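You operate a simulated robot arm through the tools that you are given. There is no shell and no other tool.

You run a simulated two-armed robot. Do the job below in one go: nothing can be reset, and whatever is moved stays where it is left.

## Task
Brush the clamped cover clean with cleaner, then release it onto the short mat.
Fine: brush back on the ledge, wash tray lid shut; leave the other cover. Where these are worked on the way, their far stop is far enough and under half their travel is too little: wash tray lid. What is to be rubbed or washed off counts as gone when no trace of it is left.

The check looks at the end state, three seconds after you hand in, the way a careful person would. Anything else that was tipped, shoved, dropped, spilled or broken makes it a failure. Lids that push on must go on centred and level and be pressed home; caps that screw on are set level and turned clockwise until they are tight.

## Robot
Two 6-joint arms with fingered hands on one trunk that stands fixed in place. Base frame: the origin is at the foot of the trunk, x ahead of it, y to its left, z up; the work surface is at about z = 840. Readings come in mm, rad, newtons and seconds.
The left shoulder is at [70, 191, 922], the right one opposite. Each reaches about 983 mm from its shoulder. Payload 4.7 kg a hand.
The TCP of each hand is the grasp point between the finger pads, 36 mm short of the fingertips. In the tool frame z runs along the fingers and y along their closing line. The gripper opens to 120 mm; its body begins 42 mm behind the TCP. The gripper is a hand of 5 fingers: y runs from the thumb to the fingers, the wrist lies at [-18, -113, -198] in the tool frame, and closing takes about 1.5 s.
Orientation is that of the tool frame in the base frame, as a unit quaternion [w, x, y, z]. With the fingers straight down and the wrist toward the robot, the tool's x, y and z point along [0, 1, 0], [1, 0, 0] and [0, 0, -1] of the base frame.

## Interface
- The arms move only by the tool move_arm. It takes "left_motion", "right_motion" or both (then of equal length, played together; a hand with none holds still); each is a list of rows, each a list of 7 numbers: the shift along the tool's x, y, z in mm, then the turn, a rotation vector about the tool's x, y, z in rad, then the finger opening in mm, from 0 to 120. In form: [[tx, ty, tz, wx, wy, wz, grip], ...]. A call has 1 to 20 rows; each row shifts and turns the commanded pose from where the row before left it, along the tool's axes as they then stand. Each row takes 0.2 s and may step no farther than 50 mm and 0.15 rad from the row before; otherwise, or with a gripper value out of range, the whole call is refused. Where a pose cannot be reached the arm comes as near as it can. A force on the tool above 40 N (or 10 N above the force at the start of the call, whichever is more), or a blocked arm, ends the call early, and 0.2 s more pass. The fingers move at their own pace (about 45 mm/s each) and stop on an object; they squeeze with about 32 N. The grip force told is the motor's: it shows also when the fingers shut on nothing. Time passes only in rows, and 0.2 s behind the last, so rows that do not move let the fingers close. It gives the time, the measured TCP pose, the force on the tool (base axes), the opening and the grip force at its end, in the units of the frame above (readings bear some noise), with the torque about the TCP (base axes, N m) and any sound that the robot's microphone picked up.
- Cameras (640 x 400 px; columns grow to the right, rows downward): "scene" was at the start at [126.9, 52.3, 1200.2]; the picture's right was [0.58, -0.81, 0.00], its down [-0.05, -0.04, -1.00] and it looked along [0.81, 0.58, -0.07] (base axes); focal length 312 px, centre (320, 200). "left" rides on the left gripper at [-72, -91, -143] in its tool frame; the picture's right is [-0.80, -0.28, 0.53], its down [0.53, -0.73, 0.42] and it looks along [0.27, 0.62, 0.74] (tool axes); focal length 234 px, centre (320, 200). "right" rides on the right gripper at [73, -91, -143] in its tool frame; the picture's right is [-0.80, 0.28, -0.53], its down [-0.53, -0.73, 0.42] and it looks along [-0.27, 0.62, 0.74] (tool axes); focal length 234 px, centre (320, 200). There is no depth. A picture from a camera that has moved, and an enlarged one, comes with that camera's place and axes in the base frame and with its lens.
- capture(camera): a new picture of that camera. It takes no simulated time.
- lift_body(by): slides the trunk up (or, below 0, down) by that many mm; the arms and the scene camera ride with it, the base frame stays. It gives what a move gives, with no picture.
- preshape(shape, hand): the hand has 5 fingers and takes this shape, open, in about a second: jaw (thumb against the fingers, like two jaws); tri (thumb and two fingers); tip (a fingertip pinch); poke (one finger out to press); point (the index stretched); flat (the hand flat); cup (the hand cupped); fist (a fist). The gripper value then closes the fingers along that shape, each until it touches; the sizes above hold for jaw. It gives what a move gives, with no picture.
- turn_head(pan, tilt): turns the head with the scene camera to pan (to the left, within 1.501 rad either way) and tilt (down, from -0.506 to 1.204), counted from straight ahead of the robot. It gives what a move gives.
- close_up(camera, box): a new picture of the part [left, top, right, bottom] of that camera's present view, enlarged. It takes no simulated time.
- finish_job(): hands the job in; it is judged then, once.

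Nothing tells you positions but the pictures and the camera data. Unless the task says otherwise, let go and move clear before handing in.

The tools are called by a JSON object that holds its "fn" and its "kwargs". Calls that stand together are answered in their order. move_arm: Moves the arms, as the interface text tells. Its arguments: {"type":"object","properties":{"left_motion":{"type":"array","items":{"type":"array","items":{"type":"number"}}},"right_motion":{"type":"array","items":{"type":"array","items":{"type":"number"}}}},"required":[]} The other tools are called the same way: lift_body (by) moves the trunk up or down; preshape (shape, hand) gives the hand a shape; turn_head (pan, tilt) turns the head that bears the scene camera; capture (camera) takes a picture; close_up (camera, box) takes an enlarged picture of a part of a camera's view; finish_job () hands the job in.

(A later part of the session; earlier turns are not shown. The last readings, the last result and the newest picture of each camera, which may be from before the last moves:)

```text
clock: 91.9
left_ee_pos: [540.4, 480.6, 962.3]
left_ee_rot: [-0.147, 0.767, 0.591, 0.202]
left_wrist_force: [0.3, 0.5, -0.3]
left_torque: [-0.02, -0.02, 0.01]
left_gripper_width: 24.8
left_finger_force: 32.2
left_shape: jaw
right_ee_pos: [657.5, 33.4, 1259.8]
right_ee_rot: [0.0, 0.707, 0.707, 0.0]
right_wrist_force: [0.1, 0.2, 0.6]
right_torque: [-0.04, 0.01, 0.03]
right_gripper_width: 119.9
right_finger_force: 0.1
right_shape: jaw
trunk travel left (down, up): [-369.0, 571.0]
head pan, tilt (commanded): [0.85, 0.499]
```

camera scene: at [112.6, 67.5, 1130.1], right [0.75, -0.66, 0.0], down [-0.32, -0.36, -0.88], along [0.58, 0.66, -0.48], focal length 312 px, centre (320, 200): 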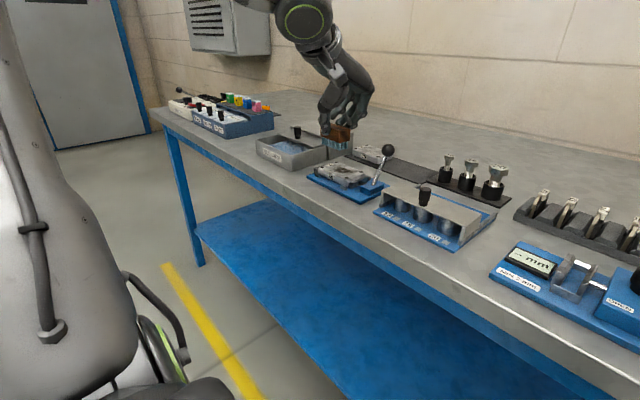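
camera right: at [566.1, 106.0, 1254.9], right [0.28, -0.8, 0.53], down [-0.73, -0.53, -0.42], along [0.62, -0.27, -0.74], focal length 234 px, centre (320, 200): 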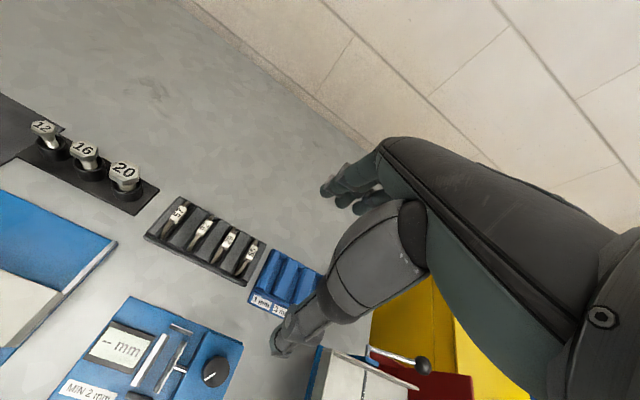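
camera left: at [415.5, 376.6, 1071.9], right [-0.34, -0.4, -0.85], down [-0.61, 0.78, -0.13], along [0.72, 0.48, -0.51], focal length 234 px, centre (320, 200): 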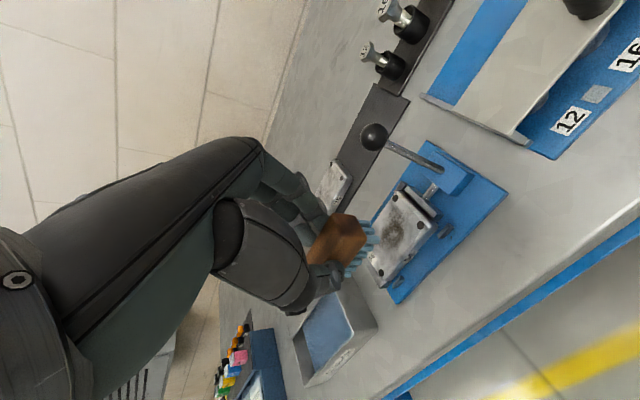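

That did it: the hand is at [540, 481, 962] over the cover. I'll check the brush against the dirt patch.

{"fn": "capture", "kwargs": {"camera": "left"}}

{"fn": "close_up", "kwargs": {"camera": "left", "box": [290, 130, 482, 300]}}

{"fn": "close_up", "kwargs": {"camera": "scene", "box": [280, 80, 440, 220]}}

```text
taken
camera left: at [414.4, 376.0, 1051.5], right [-0.37, -0.37, -0.85], down [-0.53, 0.84, -0.13], along [0.76, 0.41, -0.51], focal length 234 px, centre (320, 200)
```

left: 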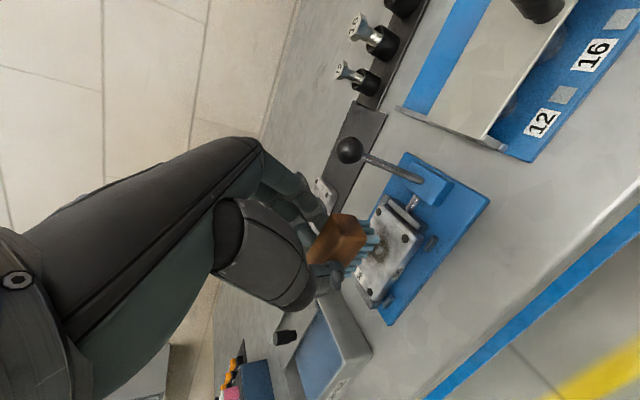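

```text
2.35 times, centred on (386, 215) of left
camera zoom: at [414.4, 376.0, 1051.5], right [-0.37, -0.37, -0.85], down [-0.53, 0.84, -0.13], along [0.76, 0.41, -0.51], focal length 551 px, centre (165, 165)
```

zoom: 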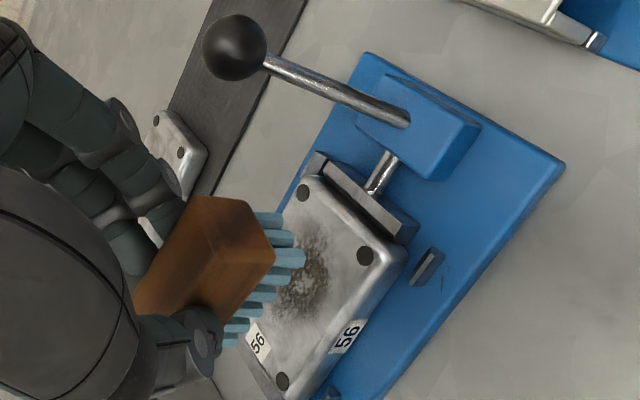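

```text
2.86 times, centred on (360, 150) of scene
camera zoom: at [112.4, 67.6, 1130.1], right [0.75, -0.66, 0.0], down [-0.32, -0.36, -0.88], along [0.58, 0.66, -0.48], focal length 890 px, centre (206, 343)
```

zoom: 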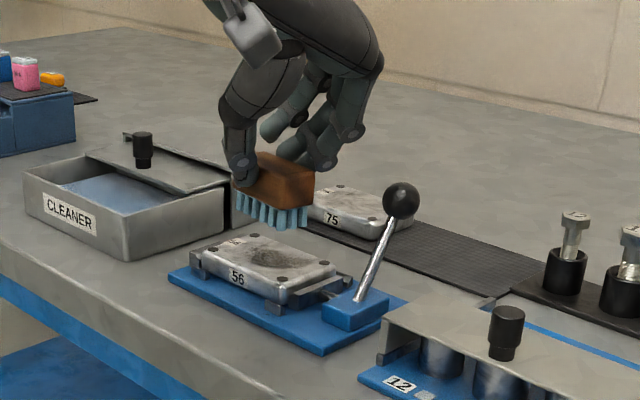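

The bristles are centred over the dirt patch. I'll lower gently until contact.

{"fn": "move_arm", "kwargs": {"left_motion": [[-8.2, -0.2, 14.9, 0, 0, 0, 0], [-1.9, 0, 3.5, 0, 0, 0, 0], [0, 0, 0, 0, 0, 0, 0]]}}

{"fn": "move_arm", "kwargs": {"left_motion": [[-1, 0, 1.75, 0, 0, 0, 0], [-1, 0, 1.75, 0, 0, 0, 0], [0, 0, 0, 0, 0, 0, 0]]}}

{"fn": "close_up", "kwargs": {"camera": "left", "box": [290, 130, 482, 300]}}

{"fn": "close_up", "kwargs": {"camera": "scene", "box": [280, 80, 440, 220]}}

```text
clock: 92.7
left_ee_pos: [539.5, 480.7, 941.9]
left_ee_rot: [-0.147, 0.767, 0.591, 0.202]
left_wrist_force: [-0.5, -0.3, -0.4]
left_torque: [-0.01, -0.02, 0.01]
left_gripper_width: 25.0
left_finger_force: 32.0
left_shape: jaw
right_ee_pos: [658.0, 33.2, 1260.0]
right_ee_rot: [0.0, 0.707, 0.707, 0.0]
right_wrist_force: [0.1, 0.0, 0.0]
right_torque: [0.0, -0.01, -0.01]
right_gripper_width: 119.8
right_finger_force: 0.1
right_shape: jaw
trunk travel left (down, up): [-369.0, 571.0]
head pan, tilt (commanded): [0.85, 0.499]
```

```text
clock: 93.5
left_ee_pos: [540.7, 480.1, 938.0]
left_ee_rot: [-0.147, 0.767, 0.591, 0.201]
left_wrist_force: [1.0, -0.4, -0.4]
left_torque: [-0.02, 0.0, 0.01]
left_gripper_width: 24.6
left_finger_force: 32.2
left_shape: jaw
right_ee_pos: [658.2, 33.4, 1260.0]
right_ee_rot: [0.0, 0.707, 0.707, -0.001]
right_wrist_force: [-0.9, 0.0, 0.3]
right_torque: [0.0, -0.02, -0.02]
right_gripper_width: 120.0
right_finger_force: 0.1
right_shape: jaw
trunk travel left (down, up): [-369.0, 571.0]
head pan, tilt (commanded): [0.85, 0.499]
```

```text
2.35 times, centred on (386, 215) of left
camera zoom: at [415.0, 375.7, 1027.0], right [-0.37, -0.37, -0.85], down [-0.53, 0.84, -0.13], along [0.76, 0.41, -0.51], focal length 551 px, centre (165, 165)
```

zoom: 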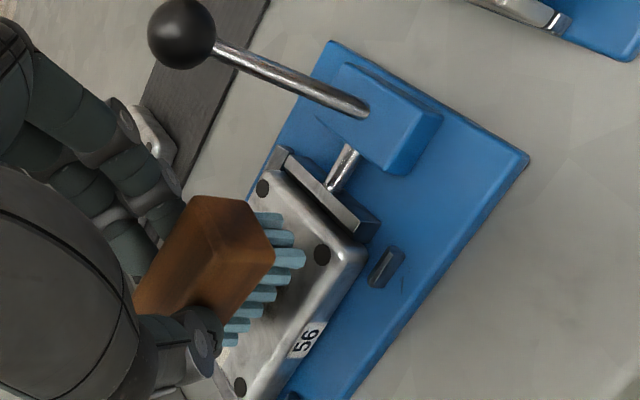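

```text
2.86 times, centred on (360, 150) of scene
camera zoom: at [112.6, 67.5, 1130.1], right [0.75, -0.66, 0.0], down [-0.32, -0.36, -0.88], along [0.58, 0.66, -0.48], focal length 890 px, centre (206, 343)
```

zoom: 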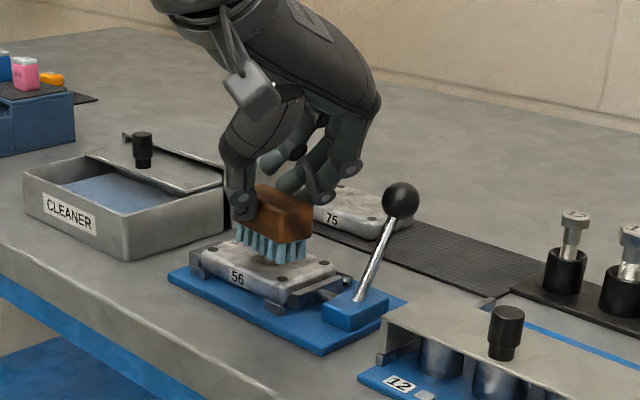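

Almost touching. I'll continue in small steps until I feel contact.

{"fn": "move_arm", "kwargs": {"left_motion": [[-0.75, 0, 1.3, 0, 0, 0, 0], [-0.75, 0, 1.3, 0, 0, 0, 0], [0, 0, 0, 0, 0, 0, 0]]}}

{"fn": "move_arm", "kwargs": {"left_motion": [[-0.75, 0, 1.3, 0, 0, 0, 0], [0, 0, 0, 0, 0, 0, 0]]}}

```text
clock: 94.3
left_ee_pos: [538.9, 478.6, 933.9]
left_ee_rot: [-0.147, 0.767, 0.591, 0.202]
left_wrist_force: [-0.3, -0.2, -0.8]
left_torque: [0.0, -0.03, -0.02]
left_gripper_width: 24.7
left_finger_force: 31.9
left_shape: jaw
right_ee_pos: [658.8, 33.5, 1259.3]
right_ee_rot: [0.0, 0.707, 0.707, 0.0]
right_wrist_force: [-0.1, 0.4, 0.2]
right_torque: [-0.01, -0.04, 0.0]
right_gripper_width: 119.9
right_finger_force: 0.1
right_shape: jaw
trunk travel left (down, up): [-369.0, 571.0]
head pan, tilt (commanded): [0.85, 0.499]
```

```text
clock: 94.9
left_ee_pos: [540.7, 480.6, 932.9]
left_ee_rot: [-0.146, 0.767, 0.591, 0.202]
left_wrist_force: [-0.4, -0.2, -0.4]
left_torque: [0.0, -0.03, 0.02]
left_gripper_width: 24.7
left_finger_force: 32.1
left_shape: jaw
right_ee_pos: [658.7, 33.4, 1259.5]
right_ee_rot: [0.001, 0.707, 0.707, 0.0]
right_wrist_force: [0.1, 0.8, -0.5]
right_torque: [-0.03, 0.03, -0.02]
right_gripper_width: 120.0
right_finger_force: 0.1
right_shape: jaw
trunk travel left (down, up): [-369.0, 571.0]
head pan, tilt (commanded): [0.85, 0.499]
```

{"fn": "move_arm", "kwargs": {"left_motion": [[-0.75, 0, 1.3, 0, 0, 0, 0], [-0.75, 0, 1.3, 0, 0, 0, 0], [0, 0, 0, 0, 0, 0, 0]]}}

{"fn": "move_arm", "kwargs": {"left_motion": [[-0.75, 0, 1.3, 0, 0, 0, 0], [0, 0, 0, 0, 0, 0, 0]]}}

{"fn": "close_up", "kwargs": {"camera": "scene", "box": [280, 100, 408, 200]}}

```text
clock: 95.7
left_ee_pos: [540.7, 480.0, 929.6]
left_ee_rot: [-0.147, 0.767, 0.591, 0.202]
left_wrist_force: [0.3, 0.5, -0.3]
left_torque: [-0.03, 0.01, 0.0]
left_gripper_width: 24.9
left_finger_force: 32.1
left_shape: jaw
right_ee_pos: [658.7, 32.6, 1259.8]
right_ee_rot: [0.0, 0.707, 0.707, 0.0]
right_wrist_force: [0.0, 1.1, -0.4]
right_torque: [-0.01, -0.03, -0.02]
right_gripper_width: 120.0
right_finger_force: 0.0
right_shape: jaw
trunk travel left (down, up): [-369.0, 571.0]
head pan, tilt (commanded): [0.85, 0.499]
```

```text
clock: 96.3
left_ee_pos: [539.2, 479.8, 928.5]
left_ee_rot: [-0.147, 0.767, 0.591, 0.202]
left_wrist_force: [-0.6, 0.2, -1.0]
left_torque: [0.01, -0.01, 0.01]
left_gripper_width: 25.0
left_finger_force: 31.8
left_shape: jaw
right_ee_pos: [657.6, 32.7, 1259.6]
right_ee_rot: [0.0, 0.707, 0.708, 0.0]
right_wrist_force: [-0.1, -0.3, -1.1]
right_torque: [0.0, -0.03, -0.01]
right_gripper_width: 119.9
right_finger_force: 0.1
right_shape: jaw
trunk travel left (down, up): [-369.0, 571.0]
head pan, tilt (commanded): [0.85, 0.499]
```

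```text
4.00 times, centred on (344, 150) of scene
camera zoom: at [112.6, 67.5, 1130.1], right [0.75, -0.66, 0.0], down [-0.32, -0.36, -0.88], along [0.58, 0.66, -0.48], focal length 1247 px, centre (224, 400)
```

zoom: 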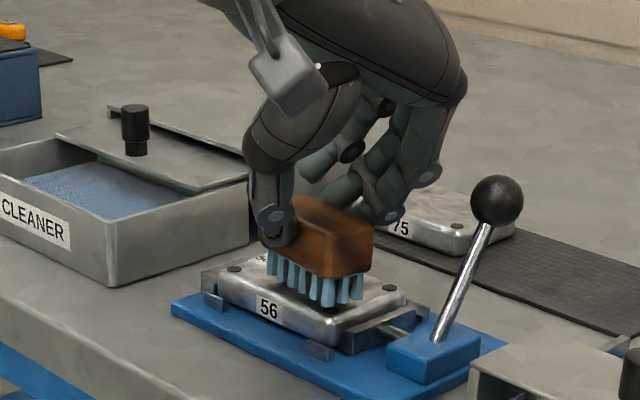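

Still no contact force. I'll keep stepping down slowly.

{"fn": "move_arm", "kwargs": {"left_motion": [[-0.75, 0, 1.3, 0, 0, 0, 0], [-0.75, 0, 1.3, 0, 0, 0, 0], [0, 0, 0, 0, 0, 0, 0]]}}

{"fn": "move_arm", "kwargs": {"left_motion": [[-0.75, 0, 1.3, 0, 0, 0, 0], [0, 0, 0, 0, 0, 0, 0]]}}

{"fn": "close_up", "kwargs": {"camera": "scene", "box": [280, 100, 408, 200]}}

```text
clock: 97.1
left_ee_pos: [540.4, 480.3, 924.8]
left_ee_rot: [-0.147, 0.767, 0.591, 0.202]
left_wrist_force: [0.7, 0.0, 0.0]
left_torque: [0.02, -0.02, 0.0]
left_gripper_width: 24.8
left_finger_force: 32.0
left_shape: jaw
right_ee_pos: [657.5, 33.4, 1260.1]
right_ee_rot: [0.0, 0.707, 0.707, 0.0]
right_wrist_force: [-0.1, -0.6, 0.4]
right_torque: [0.02, -0.01, -0.03]
right_gripper_width: 120.0
right_finger_force: 0.1
right_shape: jaw
trunk travel left (down, up): [-369.0, 571.0]
head pan, tilt (commanded): [0.85, 0.499]
```

```text
clock: 97.7
left_ee_pos: [539.3, 478.7, 924.0]
left_ee_rot: [-0.146, 0.768, 0.59, 0.202]
left_wrist_force: [-0.4, 0.4, 2.2]
left_torque: [0.05, -0.06, -0.02]
left_gripper_width: 25.2
left_finger_force: 31.7
left_shape: jaw
right_ee_pos: [657.9, 32.5, 1260.7]
right_ee_rot: [0.0, 0.707, 0.707, 0.0]
right_wrist_force: [-0.3, 0.6, -0.3]
right_torque: [0.02, -0.02, -0.01]
right_gripper_width: 120.0
right_finger_force: 0.0
right_shape: jaw
trunk travel left (down, up): [-369.0, 571.0]
head pan, tilt (commanded): [0.85, 0.499]
```

```text
4.00 times, centred on (344, 150) of scene
camera zoom: at [112.3, 67.3, 1130.1], right [0.75, -0.66, 0.0], down [-0.32, -0.36, -0.88], along [0.58, 0.66, -0.48], focal length 1247 px, centre (224, 400)
```

zoom: 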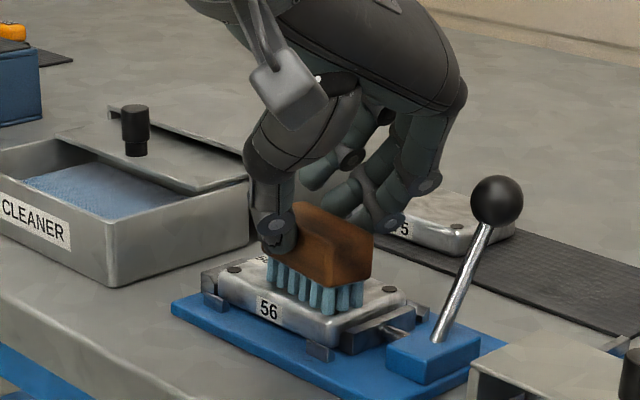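

The bristles touch the cover (about 2 N). I'll press slightly more and scrub back and forth along x.

{"fn": "move_arm", "kwargs": {"left_motion": [[-0.75, 0, 1.3, 0, 0, 0, 0], [1.32, 5.8, 0.82, 0, 0, 0, 0], [1.32, 5.8, 0.82, 0, 0, 0, 0], [-1.32, -5.8, -0.82, 0, 0, 0, 0], [-1.32, -5.8, -0.82, 0, 0, 0, 0], [-1.32, -5.8, -0.82, 0, 0, 0, 0], [-1.32, -5.8, -0.82, 0, 0, 0, 0], [1.32, 5.8, 0.82, 0, 0, 0, 0], [1.32, 5.8, 0.82, 0, 0, 0, 0], [1.32, 5.8, 0.82, 0, 0, 0, 0], [1.32, 5.8, 0.82, 0, 0, 0, 0], [-1.32, -5.8, -0.82, 0, 0, 0, 0], [-1.32, -5.8, -0.82, 0, 0, 0, 0], [-1.32, -5.8, -0.82, 0, 0, 0, 0], [-1.32, -5.8, -0.82, 0, 0, 0, 0], [1.32, 5.8, 0.82, 0, 0, 0, 0], [1.32, 5.8, 0.82, 0, 0, 0, 0], [0, 0, 0, 0, 0, 0, 0]]}}

{"fn": "close_up", "kwargs": {"camera": "left", "box": [290, 130, 482, 300]}}

{"fn": "close_up", "kwargs": {"camera": "scene", "box": [280, 100, 408, 200]}}

```text
clock: 101.5
left_ee_pos: [534.8, 483.1, 923.8]
left_ee_rot: [-0.145, 0.767, 0.591, 0.203]
left_wrist_force: [-4.0, 0.1, 10.4]
left_torque: [0.18, 0.04, 0.09]
left_gripper_width: 25.4
left_finger_force: 32.0
left_shape: jaw
left hand out of reach, approached as far as the arm can: row 3
right_ee_pos: [656.5, 32.3, 1261.5]
right_ee_rot: [0.001, 0.707, 0.707, 0.001]
right_wrist_force: [-0.2, 0.9, -0.4]
right_torque: [0.01, -0.02, -0.03]
right_gripper_width: 120.0
right_finger_force: 0.1
right_shape: jaw
trunk travel left (down, up): [-369.0, 571.0]
head pan, tilt (commanded): [0.85, 0.499]
```

```text
2.35 times, centred on (386, 215) of left
camera zoom: at [410.1, 378.2, 1012.0], right [-0.37, -0.36, -0.85], down [-0.53, 0.84, -0.13], along [0.76, 0.41, -0.51], focal length 551 px, centre (165, 165)
```

zoom: 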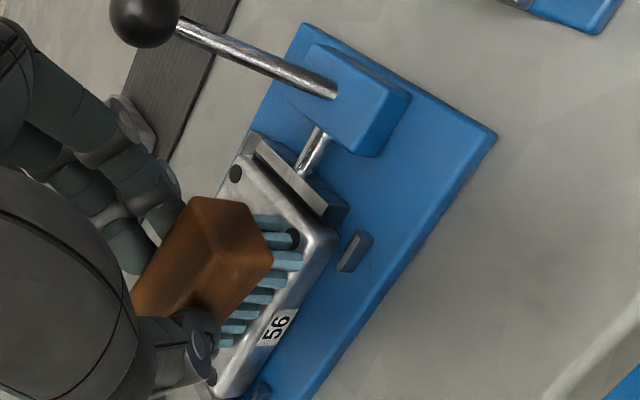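

```text
4.00 times, centred on (344, 150) of scene
camera zoom: at [111.0, 66.9, 1130.3], right [0.75, -0.66, 0.0], down [-0.32, -0.36, -0.88], along [0.58, 0.66, -0.48], focal length 1247 px, centre (224, 400)
```

zoom: 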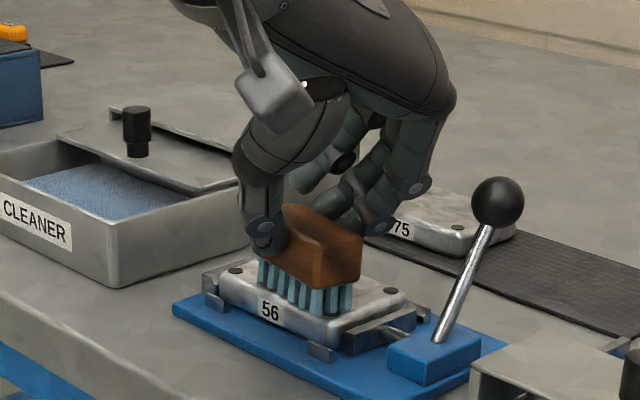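

Contact force is about 10 N and the strokes ran. I'll lift and look at how much dirt is left.

{"fn": "move_arm", "kwargs": {"left_motion": [[4.8, 0.1, -8.75, 0, 0, 0, 0], [14.5, 0.4, -26.2, 0, 0, 0, 0], [14.5, 0.4, -26.2, 0, 0, 0, 0], [0, 0, 0, 0, 0, 0, 0]]}}

{"fn": "close_up", "kwargs": {"camera": "left", "box": [290, 130, 482, 300]}}

{"fn": "close_up", "kwargs": {"camera": "scene", "box": [280, 110, 408, 210]}}

```text
clock: 102.5
left_ee_pos: [536.5, 483.9, 990.5]
left_ee_rot: [-0.146, 0.768, 0.59, 0.201]
left_wrist_force: [-0.1, -0.6, 0.2]
left_torque: [-0.02, 0.01, 0.01]
left_gripper_width: 25.0
left_finger_force: 31.8
left_shape: jaw
right_ee_pos: [658.6, 32.0, 1259.0]
right_ee_rot: [0.0, 0.707, 0.707, 0.001]
right_wrist_force: [-0.4, -0.4, -0.4]
right_torque: [-0.01, -0.01, -0.02]
right_gripper_width: 119.9
right_finger_force: 0.0
right_shape: jaw
trunk travel left (down, up): [-369.0, 571.0]
head pan, tilt (commanded): [0.85, 0.499]
```

```text
2.35 times, centred on (386, 215) of left
camera zoom: at [411.1, 379.2, 1080.6], right [-0.37, -0.37, -0.85], down [-0.53, 0.84, -0.13], along [0.76, 0.41, -0.51], focal length 551 px, centre (165, 165)
```

zoom: 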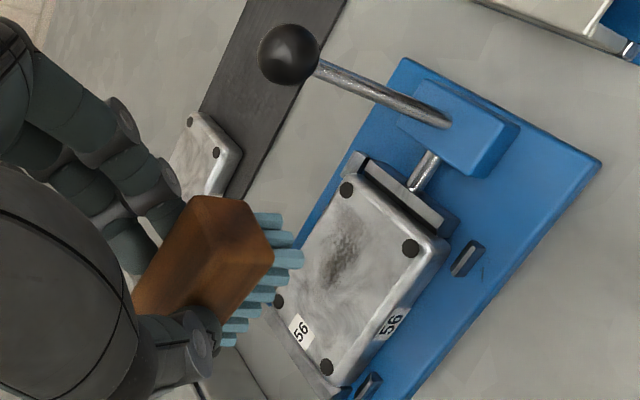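

```text
4.00 times, centred on (344, 160) of scene
camera zoom: at [112.8, 67.7, 1130.0], right [0.75, -0.66, 0.0], down [-0.32, -0.36, -0.88], along [0.58, 0.66, -0.48], focal length 1247 px, centre (224, 360)
```

zoom: 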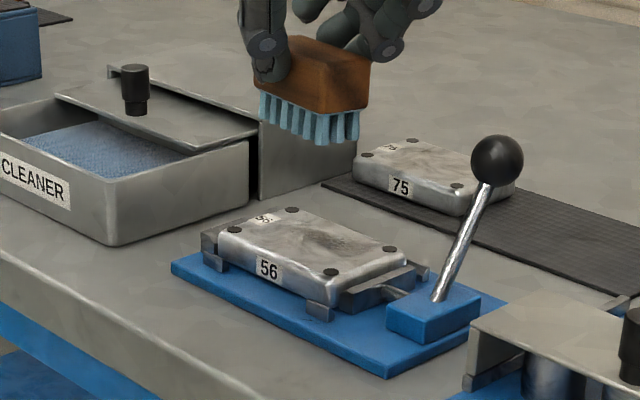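

Most of the dirt has faded; a trace remains toward the +x side at about [561, 500]. I'll yaw a bit more for reach, shift the brush over it and scrub again.

{"fn": "move_arm", "kwargs": {"left_motion": [[0, 0, 0, -0.048, 0, 0.0878, 0], [4.4, 13.6, 2.6, 0, 0, 0, 0], [-14.5, -0.4, 26.2, 0, 0, 0, 0], [-13.5, -0.4, 24.5, 0, 0, 0, 0], [0, 0, 0, 0, 0, 0, 0]]}}

{"fn": "close_up", "kwargs": {"camera": "left", "box": [290, 130, 482, 300]}}

```text
clock: 103.7
left_ee_pos: [551.2, 482.8, 934.3]
left_ee_rot: [-0.136, 0.796, 0.551, 0.21]
left_wrist_force: [0.1, 0.2, -0.2]
left_torque: [-0.01, -0.01, 0.01]
left_gripper_width: 25.2
left_finger_force: 32.5
left_shape: jaw
right_ee_pos: [658.0, 32.7, 1261.9]
right_ee_rot: [0.0, 0.708, 0.707, 0.0]
right_wrist_force: [-1.2, 0.0, -0.3]
right_torque: [-0.05, 0.0, -0.01]
right_gripper_width: 119.8
right_finger_force: 0.1
right_shape: jaw
trunk travel left (down, up): [-369.0, 571.0]
head pan, tilt (commanded): [0.85, 0.499]
```

```text
2.35 times, centred on (386, 215) of left
camera zoom: at [415.7, 391.1, 1023.0], right [-0.41, -0.32, -0.85], down [-0.45, 0.89, -0.12], along [0.8, 0.33, -0.51], focal length 551 px, centre (165, 165)
```

zoom: 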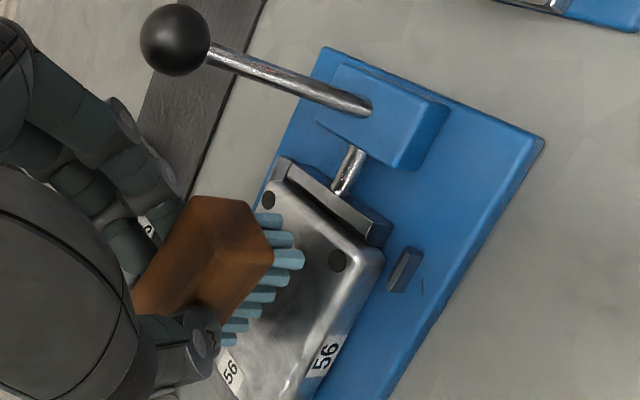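

Well placed. I'll lower into contact and scrub around this area.

{"fn": "move_arm", "kwargs": {"left_motion": [[-4.35, -0.1, 7.9, 0, 0, 0, 0], [-1, 0, 1.75, 0, 0, 0, 0], [0, 0, 0, 0, 0, 0, 0]]}}

{"fn": "move_arm", "kwargs": {"left_motion": [[-0.5, 0, 0.9, 0, 0, 0, 0], [1.82, 5.6, 1.09, 0, 0, 0, 0], [1.82, 5.6, 1.09, 0, 0, 0, 0], [-1.82, -5.6, -1.09, 0, 0, 0, 0], [-1.82, -5.6, -1.09, 0, 0, 0, 0], [-1.82, -5.6, -1.09, 0, 0, 0, 0], [-1.82, -5.6, -1.09, 0, 0, 0, 0], [1.82, 5.6, 1.09, 0, 0, 0, 0], [1.82, 5.6, 1.09, 0, 0, 0, 0], [1.82, 5.6, 1.09, 0, 0, 0, 0], [1.82, 5.6, 1.09, 0, 0, 0, 0], [-1.82, -5.6, -1.09, 0, 0, 0, 0], [-1.82, -5.6, -1.09, 0, 0, 0, 0], [-1.82, -5.6, -1.09, 0, 0, 0, 0], [-1.82, -5.6, -1.09, 0, 0, 0, 0], [1.82, 5.6, 1.09, 0, 0, 0, 0], [1.82, 5.6, 1.09, 0, 0, 0, 0], [0, 0, 0, 0, 0, 0, 0]]}}

```text
clock: 104.5
left_ee_pos: [550.5, 482.7, 924.7]
left_ee_rot: [-0.136, 0.796, 0.552, 0.21]
left_wrist_force: [1.3, 0.0, 2.8]
left_torque: [0.07, -0.07, 0.05]
left_gripper_width: 24.9
left_finger_force: 32.2
left_shape: jaw
right_ee_pos: [658.5, 33.4, 1260.8]
right_ee_rot: [-0.001, 0.707, 0.707, 0.0]
right_wrist_force: [0.0, 0.7, 0.7]
right_torque: [0.0, -0.01, 0.02]
right_gripper_width: 120.1
right_finger_force: 0.1
right_shape: jaw
trunk travel left (down, up): [-369.0, 571.0]
head pan, tilt (commanded): [0.85, 0.499]
```

```text
clock: 108.3
left_ee_pos: [549.2, 483.9, 923.6]
left_ee_rot: [-0.136, 0.796, 0.552, 0.21]
left_wrist_force: [-4.0, -0.4, 9.1]
left_torque: [0.1, 0.01, 0.06]
left_gripper_width: 25.5
left_finger_force: 32.0
left_shape: jaw
right_ee_pos: [657.8, 33.3, 1260.5]
right_ee_rot: [0.001, 0.707, 0.707, 0.0]
right_wrist_force: [-0.1, 0.4, 0.3]
right_torque: [0.01, -0.02, 0.01]
right_gripper_width: 119.9
right_finger_force: 0.2
right_shape: jaw
trunk travel left (down, up): [-369.0, 571.0]
head pan, tilt (commanded): [0.85, 0.499]
```

Scrubbing with about 9 N. I'll add some strokes along y, then lift and look.

{"fn": "move_arm", "kwargs": {"left_motion": [[4.9, -2.1, 2.7, 0, 0, 0, 0], [4.9, -2.1, 2.7, 0, 0, 0, 0], [-4.9, 2.1, -2.7, 0, 0, 0, 0], [-4.9, 2.1, -2.7, 0, 0, 0, 0], [-4.9, 2.1, -2.7, 0, 0, 0, 0], [1.82, 5.6, 1.09, 0, 0, 0, 0], [4.9, -2.1, 2.7, 0, 0, 0, 0], [4.9, -2.1, 2.7, 0, 0, 0, 0], [4.9, -2.1, 2.7, 0, 0, 0, 0], [-1.82, -5.6, -1.09, 0, 0, 0, 0], [-1.82, -5.6, -1.09, 0, 0, 0, 0], [-4.9, 2.1, -2.7, 0, 0, 0, 0], [-4.9, 2.1, -2.7, 0, 0, 0, 0], [1.82, 5.6, 1.09, 0, 0, 0, 0], [0, 0, 0, 0, 0, 0, 0], [4.8, 0.1, -8.75, 0, 0, 0, 0], [14.5, 0.4, -26.2, 0, 0, 0, 0], [14.5, 0.4, -26.2, 0, 0, 0, 0], [0, 0, 0, 0, 0, 0, 0]]}}

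{"fn": "close_up", "kwargs": {"camera": "left", "box": [340, 150, 468, 270]}}

{"fn": "close_up", "kwargs": {"camera": "scene", "box": [310, 140, 390, 200]}}

```text
clock: 112.3
left_ee_pos: [550.4, 483.6, 992.1]
left_ee_rot: [-0.136, 0.796, 0.551, 0.21]
left_wrist_force: [0.2, 1.2, -0.1]
left_torque: [0.02, -0.02, 0.0]
left_gripper_width: 25.3
left_finger_force: 32.2
left_shape: jaw
right_ee_pos: [658.6, 33.1, 1259.7]
right_ee_rot: [0.0, 0.707, 0.707, 0.0]
right_wrist_force: [-0.6, -0.1, 0.0]
right_torque: [0.02, 0.03, -0.02]
right_gripper_width: 119.9
right_finger_force: 0.0
right_shape: jaw
trunk travel left (down, up): [-369.0, 571.0]
head pan, tilt (commanded): [0.85, 0.499]
```

```text
3.33 times, centred on (404, 210) of left
camera zoom: at [416.3, 391.1, 1081.3], right [-0.41, -0.33, -0.85], down [-0.45, 0.89, -0.12], along [0.8, 0.33, -0.51], focal length 781 px, centre (40, 167)
```

zoom: 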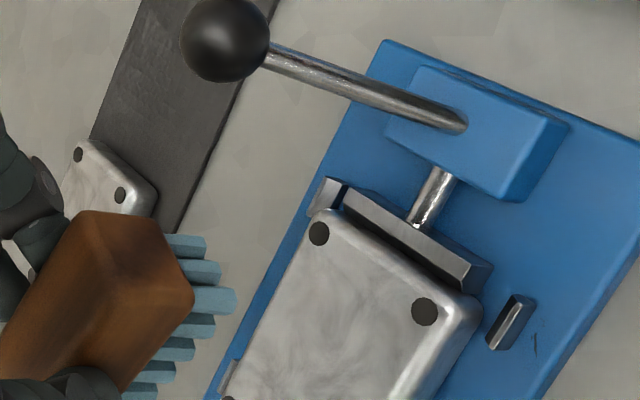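

```text
6.67 times, centred on (350, 170) of scene
camera zoom: at [112.8, 67.8, 1130.0], right [0.75, -0.66, 0.0], down [-0.32, -0.36, -0.88], along [0.58, 0.66, -0.48], focal length 2078 px, centre (120, 400)
```

zoom: 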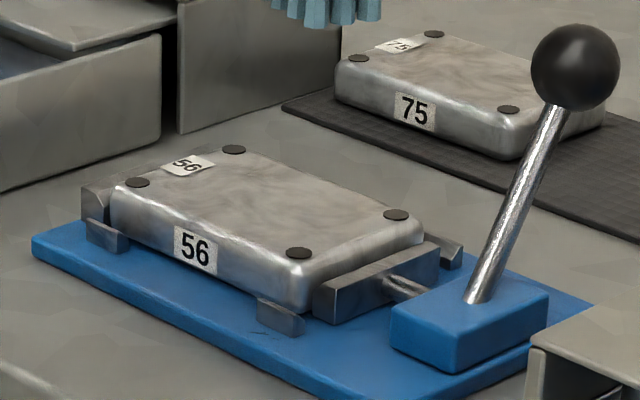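

The patch looks gone. I'll look at the rest of the cover from the hand camera to be sure no trace remains.

{"fn": "close_up", "kwargs": {"camera": "left", "box": [370, 190, 466, 290]}}

{"fn": "close_up", "kwargs": {"camera": "scene", "box": [318, 155, 366, 185]}}

{"fn": "capture", "kwargs": {"camera": "left"}}

```text
4.00 times, centred on (418, 240) of left
camera zoom: at [416.3, 391.1, 1081.3], right [-0.41, -0.33, -0.85], down [-0.45, 0.89, -0.12], along [0.8, 0.33, -0.51], focal length 937 px, centre (-72, 40)
```

zoom: 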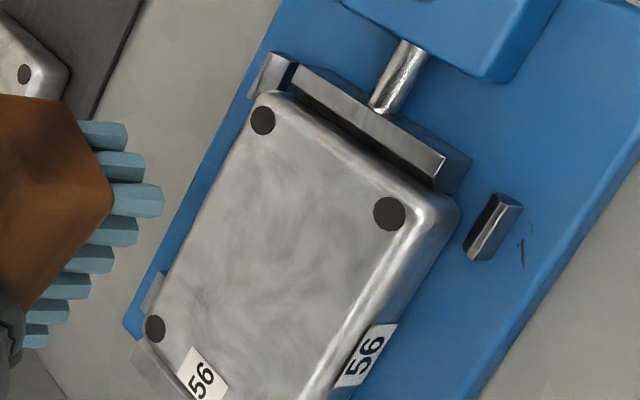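

```text
13.33 times, centred on (342, 170) of scene
camera zoom: at [112.8, 67.8, 1130.0], right [0.75, -0.66, 0.0], down [-0.32, -0.36, -0.88], along [0.58, 0.66, -0.48], focal length 4156 px, centre (27, 600)
```

zoom: 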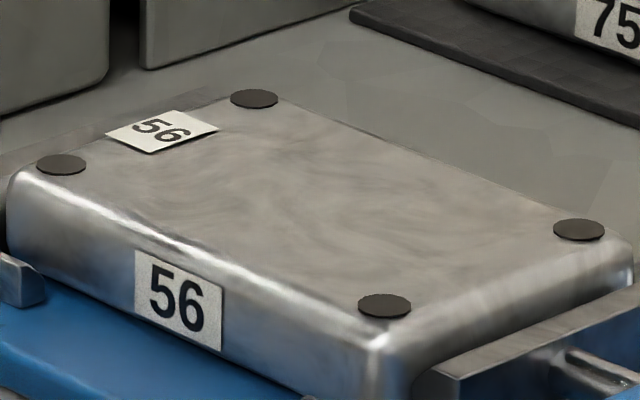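

```text
taken
camera left: at [416.3, 391.1, 1081.3], right [-0.41, -0.33, -0.85], down [-0.45, 0.89, -0.12], along [0.8, 0.33, -0.51], focal length 234 px, centre (320, 200)
```

left: 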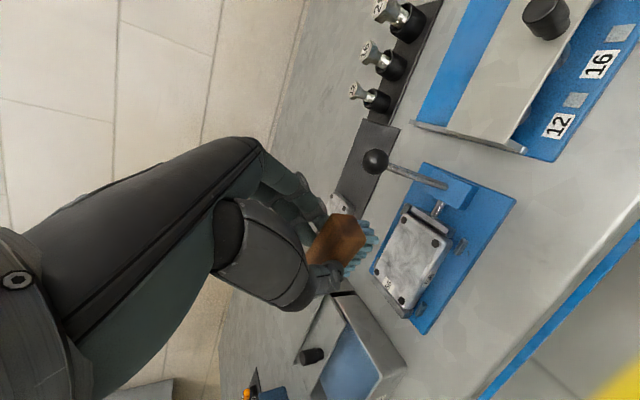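

It looks clean, with only the metal's own marbling like cover 75. For certainty I'll do one more full pass over the whole patch area.

{"fn": "move_arm", "kwargs": {"left_motion": [[-14.5, -0.4, 26.2, 0, 0, 0, 0], [-14.5, -0.4, 26.2, 0, 0, 0, 0], [-2.9, -0.1, 5.2, 0, 0, 0, 0], [-1, 0, 1.75, 0, 0, 0, 0], [0, 0, 0, 0, 0, 0, 0]]}}

{"fn": "move_arm", "kwargs": {"left_motion": [[-0.6, 0, 1.0, 0, 0, 0, 0], [-1.82, -5.6, -1.09, 0, 0, 0, 0], [-1.82, -5.6, -1.09, 0, 0, 0, 0], [-1.82, -5.6, -1.09, 0, 0, 0, 0], [1.82, 5.6, 1.09, 0, 0, 0, 0], [1.82, 5.6, 1.09, 0, 0, 0, 0], [1.82, 5.6, 1.09, 0, 0, 0, 0], [1.82, 5.6, 1.09, 0, 0, 0, 0], [1.82, 5.6, 1.09, 0, 0, 0, 0], [4.9, -2.1, 2.7, 0, 0, 0, 0], [-1.82, -5.6, -1.09, 0, 0, 0, 0], [-1.82, -5.6, -1.09, 0, 0, 0, 0], [-1.82, -5.6, -1.09, 0, 0, 0, 0], [-1.82, -5.6, -1.09, 0, 0, 0, 0], [-1.82, -5.6, -1.09, 0, 0, 0, 0], [4.9, -2.1, 2.7, 0, 0, 0, 0], [1.82, 5.6, 1.09, 0, 0, 0, 0], [1.82, 5.6, 1.09, 0, 0, 0, 0], [1.82, 5.6, 1.09, 0, 0, 0, 0], [1.82, 5.6, 1.09, 0, 0, 0, 0]]}}

{"fn": "move_arm", "kwargs": {"left_motion": [[-4.9, 2.1, -2.7, 0, 0, 0, 0], [-4.9, 2.1, -2.7, 0, 0, 0, 0], [-4.9, 2.1, -2.7, 0, 0, 0, 0], [-1.82, -5.6, -1.09, 0, 0, 0, 0], [-1.82, -5.6, -1.09, 0, 0, 0, 0], [-1.82, -5.6, -1.09, 0, 0, 0, 0], [-1.82, -5.6, -1.09, 0, 0, 0, 0], [1.82, 5.6, 1.09, 0, 0, 0, 0], [1.82, 5.6, 1.09, 0, 0, 0, 0], [1.82, 5.6, 1.09, 0, 0, 0, 0], [4.9, -2.1, 2.7, 0, 0, 0, 0], [-1.82, -5.6, -1.09, 0, 0, 0, 0], [-1.82, -5.6, -1.09, 0, 0, 0, 0], [0, 0, 0, 0, 0, 0, 0], [4.8, 0.1, -8.75, 0, 0, 0, 0], [14.5, 0.4, -26.2, 0, 0, 0, 0], [14.5, 0.4, -26.2, 0, 0, 0, 0], [0, 0, 0, 0, 0, 0, 0]]}}

{"fn": "close_up", "kwargs": {"camera": "left", "box": [370, 190, 466, 290]}}

{"fn": "close_up", "kwargs": {"camera": "scene", "box": [310, 140, 390, 200]}}

```text
clock: 113.5
left_ee_pos: [551.8, 483.1, 924.2]
left_ee_rot: [-0.136, 0.796, 0.552, 0.21]
left_wrist_force: [-0.6, 0.1, 0.5]
left_torque: [-0.02, -0.01, 0.02]
left_gripper_width: 25.0
left_finger_force: 31.8
left_shape: jaw
right_ee_pos: [658.1, 33.1, 1260.0]
right_ee_rot: [-0.001, 0.707, 0.707, 0.0]
right_wrist_force: [-0.4, 0.2, 1.1]
right_torque: [0.0, -0.03, 0.03]
right_gripper_width: 119.8
right_finger_force: 0.1
right_shape: jaw
trunk travel left (down, up): [-369.0, 571.0]
head pan, tilt (commanded): [0.85, 0.499]
```

```text
clock: 117.7
left_ee_pos: [557.4, 494.9, 923.0]
left_ee_rot: [-0.136, 0.796, 0.551, 0.21]
left_wrist_force: [-1.3, 0.6, 0.8]
left_torque: [0.04, 0.03, 0.04]
left_gripper_width: 25.1
left_finger_force: 32.3
left_shape: jaw
right_ee_pos: [657.9, 33.2, 1260.1]
right_ee_rot: [-0.001, 0.707, 0.707, 0.0]
right_wrist_force: [0.1, -0.3, -0.3]
right_torque: [-0.02, 0.01, 0.03]
right_gripper_width: 120.0
right_finger_force: 0.1
right_shape: jaw
trunk travel left (down, up): [-369.0, 571.0]
head pan, tilt (commanded): [0.85, 0.499]
```

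```text
clock: 121.5
left_ee_pos: [539.9, 483.9, 993.7]
left_ee_rot: [-0.137, 0.796, 0.551, 0.209]
left_wrist_force: [-0.9, 0.3, -1.6]
left_torque: [-0.03, 0.0, -0.01]
left_gripper_width: 25.2
left_finger_force: 32.3
left_shape: jaw
right_ee_pos: [657.8, 34.0, 1260.6]
right_ee_rot: [0.0, 0.707, 0.707, 0.0]
right_wrist_force: [-0.6, 0.1, 0.7]
right_torque: [0.02, -0.03, -0.03]
right_gripper_width: 119.6
right_finger_force: 0.1
right_shape: jaw
trunk travel left (down, up): [-369.0, 571.0]
head pan, tilt (commanded): [0.85, 0.499]
```

```text
4.00 times, centred on (418, 240) of left
camera zoom: at [404.5, 392.0, 1082.3], right [-0.41, -0.32, -0.85], down [-0.45, 0.89, -0.12], along [0.8, 0.33, -0.51], focal length 937 px, centre (-72, 40)
```

zoom: 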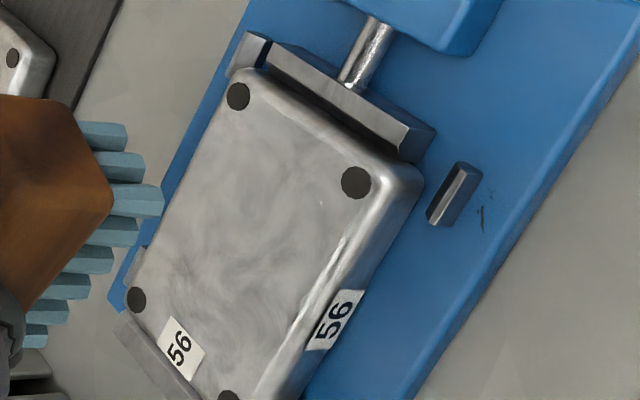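

```text
6.67 times, centred on (350, 170) of scene
camera zoom: at [112.8, 67.8, 1130.0], right [0.75, -0.66, 0.0], down [-0.32, -0.36, -0.88], along [0.58, 0.66, -0.48], focal length 2078 px, centre (120, 400)
```

zoom: 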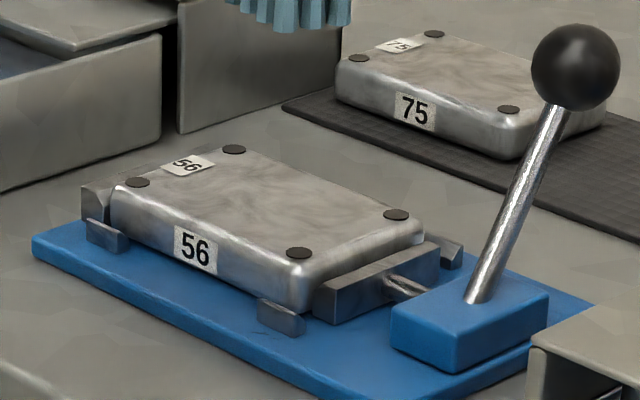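

The cover is clean. Now I'll return the brush: raise the trunk, carry it over the ledge and turn back to the yaw I used to pick it up.

{"fn": "lift_body", "kwargs": {"by": 80}}

{"fn": "move_arm", "kwargs": {"left_motion": [[35, -2.3, 19.3, 0, 0, 0, 0], [35, -2.3, 19.3, 0, 0, 0, 0], [35, -2.3, 19.3, 0, 0, 0, 0], [35, -2.3, 19.3, 0, 0, 0, 0], [35, -2.3, 19.3, 0, 0, 0, 0], [0, 0, 0, 0, 0, 0, 0]]}}

{"fn": "move_arm", "kwargs": {"left_motion": [[0, 0, 0, 0.048, 0, -0.0875, 0], [0, 0, 0, 0.048, 0, -0.0875, 0], [0, 0, 0, 0, 0, 0, 0]]}}

```text
clock: 122.7
left_ee_pos: [539.0, 484.2, 1072.3]
left_ee_rot: [-0.136, 0.796, 0.551, 0.209]
left_wrist_force: [0.1, 0.2, -0.9]
left_torque: [-0.04, 0.04, 0.01]
left_gripper_width: 25.4
left_finger_force: 32.7
left_shape: jaw
right_ee_pos: [657.5, 32.9, 1340.6]
right_ee_rot: [-0.001, 0.708, 0.706, 0.0]
right_wrist_force: [-0.3, 0.0, 0.4]
right_torque: [0.02, 0.01, 0.0]
right_gripper_width: 119.9
right_finger_force: 0.0
right_shape: jaw
trunk travel left (down, up): [-449.0, 491.0]
head pan, tilt (commanded): [0.85, 0.499]
```

```text
clock: 124.1
left_ee_pos: [598.4, 674.7, 1073.0]
left_ee_rot: [-0.137, 0.796, 0.551, 0.21]
left_wrist_force: [0.5, 0.1, 0.2]
left_torque: [0.0, -0.03, 0.0]
left_gripper_width: 25.1
left_finger_force: 32.2
left_shape: jaw
right_ee_pos: [657.6, 33.1, 1340.6]
right_ee_rot: [-0.001, 0.707, 0.707, 0.0]
right_wrist_force: [-0.5, -0.3, 0.5]
right_torque: [0.0, -0.01, 0.02]
right_gripper_width: 119.9
right_finger_force: 0.1
right_shape: jaw
trunk travel left (down, up): [-449.0, 491.0]
head pan, tilt (commanded): [0.85, 0.499]
```

```text
clock: 124.9
left_ee_pos: [599.6, 674.8, 1072.6]
left_ee_rot: [-0.156, 0.737, 0.629, 0.194]
left_wrist_force: [0.0, 0.6, -0.7]
left_torque: [0.0, 0.0, 0.02]
left_gripper_width: 25.2
left_finger_force: 32.1
left_shape: jaw
right_ee_pos: [657.5, 34.2, 1340.6]
right_ee_rot: [-0.001, 0.707, 0.707, 0.0]
right_wrist_force: [-0.5, 0.2, -0.6]
right_torque: [-0.03, 0.04, 0.01]
right_gripper_width: 120.1
right_finger_force: 0.0
right_shape: jaw
trunk travel left (down, up): [-449.0, 491.0]
head pan, tilt (commanded): [0.85, 0.499]
```

Now over toward the ledge spot and down to about 45 mm above it.

{"fn": "move_arm", "kwargs": {"left_motion": [[-7.8, 17.6, 23.6, 0, 0, 0, 0], [-7.8, 17.6, 23.6, 0, 0, 0, 0], [-7.8, 17.6, 23.6, 0, 0, 0, 0], [0, 0, 0, 0, 0, 0, 0]]}}

{"fn": "capture", "kwargs": {"camera": "left"}}

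{"fn": "close_up", "kwargs": {"camera": "scene", "box": [230, 80, 390, 200]}}

```text
clock: 125.9
left_ee_pos: [653.8, 679.3, 1000.9]
left_ee_rot: [-0.155, 0.738, 0.628, 0.194]
left_wrist_force: [-0.1, 0.4, 0.3]
left_torque: [-0.02, -0.03, -0.03]
left_gripper_width: 25.5
left_finger_force: 31.9
left_shape: jaw
right_ee_pos: [656.8, 32.6, 1340.9]
right_ee_rot: [0.0, 0.708, 0.707, 0.0]
right_wrist_force: [-0.1, 0.0, 0.0]
right_torque: [-0.03, -0.05, 0.02]
right_gripper_width: 119.8
right_finger_force: 0.1
right_shape: jaw
trunk travel left (down, up): [-449.0, 491.0]
head pan, tilt (commanded): [0.85, 0.499]
```

```text
taken
camera left: at [539.9, 563.1, 1090.1], right [-0.34, -0.4, -0.85], down [-0.61, 0.78, -0.13], along [0.72, 0.48, -0.51], focal length 234 px, centre (320, 200)
```

left: 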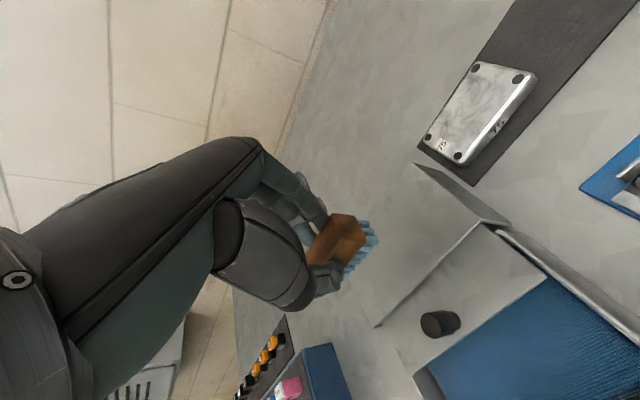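

```text
3.33 times, centred on (310, 140) of scene
camera zoom: at [111.8, 67.6, 1210.1], right [0.75, -0.66, 0.0], down [-0.32, -0.36, -0.88], along [0.58, 0.66, -0.48], focal length 1039 px, centre (353, 400)
```

zoom: 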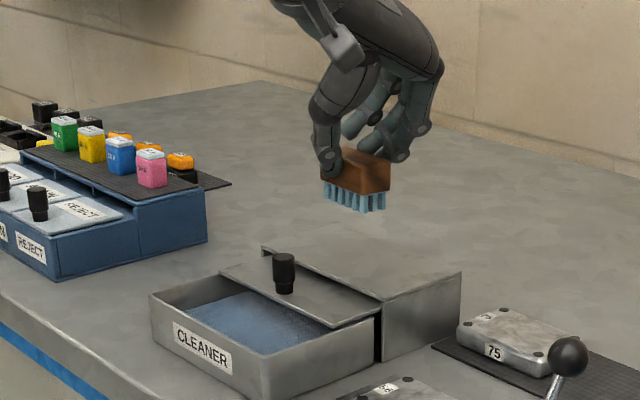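

Over the original spot. I'll lower the brush to the ledge, slowing for contact.

{"fn": "move_arm", "kwargs": {"left_motion": [[-9.7, -0.3, 17.5, 0, 0, 0, 0], [-9.7, -0.3, 17.5, 0, 0, 0, 0], [-1.45, 0, 2.6, 0, 0, 0, 0], [0, 0, 0, 0, 0, 0, 0]]}}

{"fn": "move_arm", "kwargs": {"left_motion": [[-0.75, 0, 1.3, 0, 0, 0, 0], [-0.75, 0, 1.3, 0, 0, 0, 0], [0, 0, 0, 0, 0, 0, 0]]}}

{"fn": "close_up", "kwargs": {"camera": "scene", "box": [270, 100, 398, 200]}}

```text
clock: 126.9
left_ee_pos: [655.0, 679.3, 958.1]
left_ee_rot: [-0.156, 0.737, 0.628, 0.194]
left_wrist_force: [-0.2, -0.3, -0.1]
left_torque: [-0.01, -0.01, 0.0]
left_gripper_width: 25.1
left_finger_force: 32.2
left_shape: jaw
right_ee_pos: [658.5, 31.9, 1339.5]
right_ee_rot: [0.0, 0.707, 0.707, 0.0]
right_wrist_force: [-0.3, 0.1, -0.4]
right_torque: [-0.03, 0.02, 0.01]
right_gripper_width: 120.1
right_finger_force: 0.0
right_shape: jaw
trunk travel left (down, up): [-449.0, 491.0]
head pan, tilt (commanded): [0.85, 0.499]
```

```text
clock: 127.7
left_ee_pos: [655.9, 679.8, 956.0]
left_ee_rot: [-0.157, 0.738, 0.627, 0.194]
left_wrist_force: [-0.3, -0.2, 0.1]
left_torque: [0.0, -0.02, -0.01]
left_gripper_width: 25.5
left_finger_force: 32.1
left_shape: jaw
right_ee_pos: [660.0, 33.5, 1340.5]
right_ee_rot: [0.0, 0.707, 0.707, 0.0]
right_wrist_force: [0.2, 0.6, 0.2]
right_torque: [-0.01, -0.01, -0.01]
right_gripper_width: 119.9
right_finger_force: 0.0
right_shape: jaw
trunk travel left (down, up): [-449.0, 491.0]
head pan, tilt (commanded): [0.85, 0.499]
```

```text
4.00 times, centred on (334, 150) of scene
camera zoom: at [112.6, 67.5, 1210.1], right [0.75, -0.66, 0.0], down [-0.32, -0.36, -0.88], along [0.58, 0.66, -0.48], focal length 1247 px, centre (264, 400)
```

zoom: 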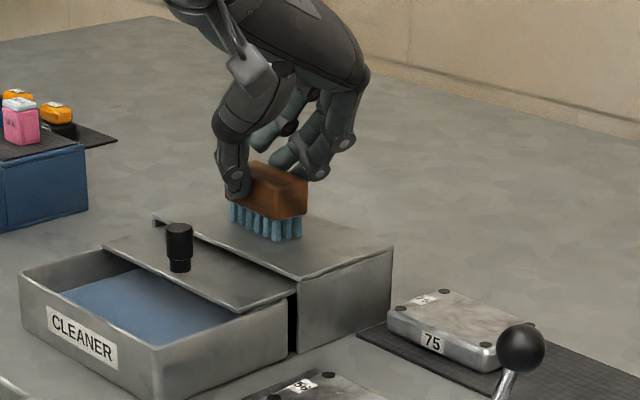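

Almost down. I'll step a couple of millimetres more to feel contact.

{"fn": "move_arm", "kwargs": {"left_motion": [[-0.5, 0, 0.9, 0, 0, 0, 0], [-0.5, 0, 0.9, 0, 0, 0, 0], [0, 0, 0, 0, 0, 0, 0]]}}

{"fn": "move_arm", "kwargs": {"left_motion": [[-0.5, 0, 0.9, 0, 0, 0, 0], [0, 0, 0, 0, 0, 0, 0]]}}

```text
clock: 128.5
left_ee_pos: [655.6, 677.7, 954.2]
left_ee_rot: [-0.155, 0.736, 0.629, 0.195]
left_wrist_force: [-0.1, -0.3, 2.8]
left_torque: [0.06, -0.04, -0.01]
left_gripper_width: 25.2
left_finger_force: 31.9
left_shape: jaw
right_ee_pos: [657.8, 32.5, 1340.4]
right_ee_rot: [0.0, 0.707, 0.707, 0.0]
right_wrist_force: [0.1, -0.3, -0.2]
right_torque: [0.0, -0.04, 0.0]
right_gripper_width: 119.8
right_finger_force: 0.0
right_shape: jaw
trunk travel left (down, up): [-449.0, 491.0]
head pan, tilt (commanded): [0.85, 0.499]
```

```text
clock: 129.1
left_ee_pos: [653.2, 678.7, 953.7]
left_ee_rot: [-0.156, 0.737, 0.628, 0.195]
left_wrist_force: [0.9, 2.0, 5.9]
left_torque: [0.13, -0.12, 0.04]
left_gripper_width: 25.4
left_finger_force: 32.0
left_shape: jaw
right_ee_pos: [657.2, 32.9, 1340.4]
right_ee_rot: [0.0, 0.707, 0.707, 0.0]
right_wrist_force: [0.7, -0.3, 0.0]
right_torque: [0.02, -0.01, 0.01]
right_gripper_width: 120.4
right_finger_force: 0.0
right_shape: jaw
trunk travel left (down, up): [-449.0, 491.0]
head pan, tilt (commanded): [0.85, 0.499]
```

The brush is standing on the ledge. I'll relax slightly, open the fingers and rise straight up.

{"fn": "move_arm", "kwargs": {"left_motion": [[0.5, 0, -0.9, 0, 0, 0, 0], [0, 0, 0, 0, 0, 0, 30], [0, 0, 0, 0, 0, 0, 50], [0, 0, 0, 0, 0, 0, 60], [0, 0, 0, 0, 0, 0, 60], [0, 0, 0, 0, 0, 0, 60]]}}

{"fn": "close_up", "kwargs": {"camera": "scene", "box": [270, 100, 398, 200]}}

{"fn": "close_up", "kwargs": {"camera": "left", "box": [260, 140, 452, 340]}}

```text
clock: 130.5
left_ee_pos: [655.2, 679.5, 952.9]
left_ee_rot: [-0.156, 0.737, 0.628, 0.194]
left_wrist_force: [0.2, 0.0, -0.2]
left_torque: [0.0, 0.01, -0.03]
left_gripper_width: 59.7
left_finger_force: 0.1
left_shape: jaw
right_ee_pos: [658.3, 33.0, 1339.8]
right_ee_rot: [0.0, 0.707, 0.707, 0.001]
right_wrist_force: [-0.4, 0.5, 0.0]
right_torque: [0.01, -0.01, -0.02]
right_gripper_width: 119.9
right_finger_force: 0.0
right_shape: jaw
trunk travel left (down, up): [-449.0, 491.0]
head pan, tilt (commanded): [0.85, 0.499]
```

```text
4.00 times, centred on (334, 150) of scene
camera zoom: at [112.5, 67.5, 1210.1], right [0.75, -0.66, 0.0], down [-0.32, -0.36, -0.88], along [0.58, 0.66, -0.48], focal length 1247 px, centre (264, 400)
```

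zoom: 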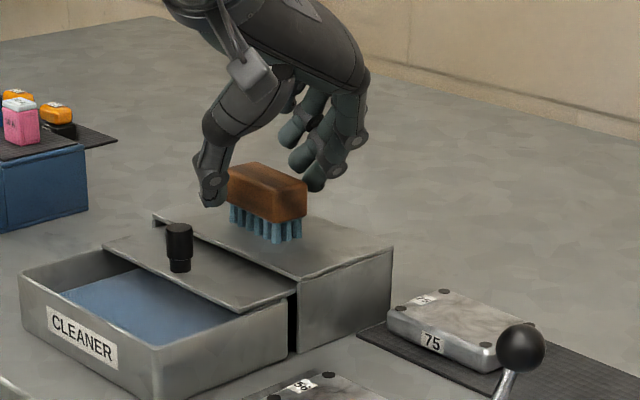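

```text
2.00 times, centred on (356, 240) of left
camera zoom: at [540.6, 562.5, 1042.3], right [-0.34, -0.4, -0.85], down [-0.61, 0.78, -0.13], along [0.72, 0.48, -0.51], focal length 468 px, centre (248, 120)
```

zoom: 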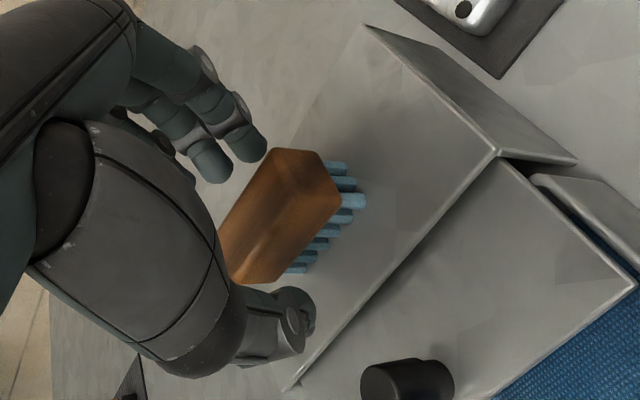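

The brush stands on the ledge by itself. I'll rise clear and back away.

{"fn": "move_arm", "kwargs": {"left_motion": [[4.85, 0.1, -8.75, 0, 0, 0, 60], [9.7, 0.3, -17.5, 0, 0, 0, 60], [19.4, 0.6, -35, 0, 0, 0, 60], [19.4, 0.6, -35, 0, 0, 0, 60], [0, -30, 0, 0, 0, 0, 60], [0, -30, 0, 0, 0, 0, 60], [-8, -30, -10, 0, 0, 0, 60], [0, 0, 0, 0, 0, 0, 60]]}}

{"fn": "close_up", "kwargs": {"camera": "scene", "box": [240, 80, 400, 200]}}

```text
clock: 132.3
left_ee_pos: [557.3, 682.5, 1063.7]
left_ee_rot: [-0.155, 0.737, 0.628, 0.194]
left_wrist_force: [0.3, -1.4, 0.8]
left_torque: [0.02, 0.01, 0.0]
left_gripper_width: 59.7
left_finger_force: 0.0
left_shape: jaw
left hand out of reach, approached as far as the arm can: row 4
right_ee_pos: [659.3, 31.3, 1340.0]
right_ee_rot: [0.0, 0.707, 0.707, -0.001]
right_wrist_force: [-0.1, 0.1, -0.6]
right_torque: [0.01, 0.01, 0.0]
right_gripper_width: 119.9
right_finger_force: 0.1
right_shape: jaw
trunk travel left (down, up): [-449.0, 491.0]
head pan, tilt (commanded): [0.85, 0.499]
```

```text
3.33 times, centred on (320, 140) of scene
camera zoom: at [113.5, 66.7, 1210.0], right [0.75, -0.66, 0.0], down [-0.32, -0.36, -0.88], along [0.58, 0.66, -0.48], focal length 1039 px, centre (320, 400)
```

zoom: 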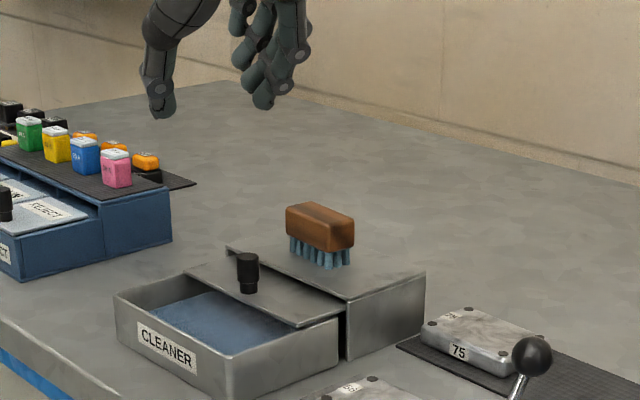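

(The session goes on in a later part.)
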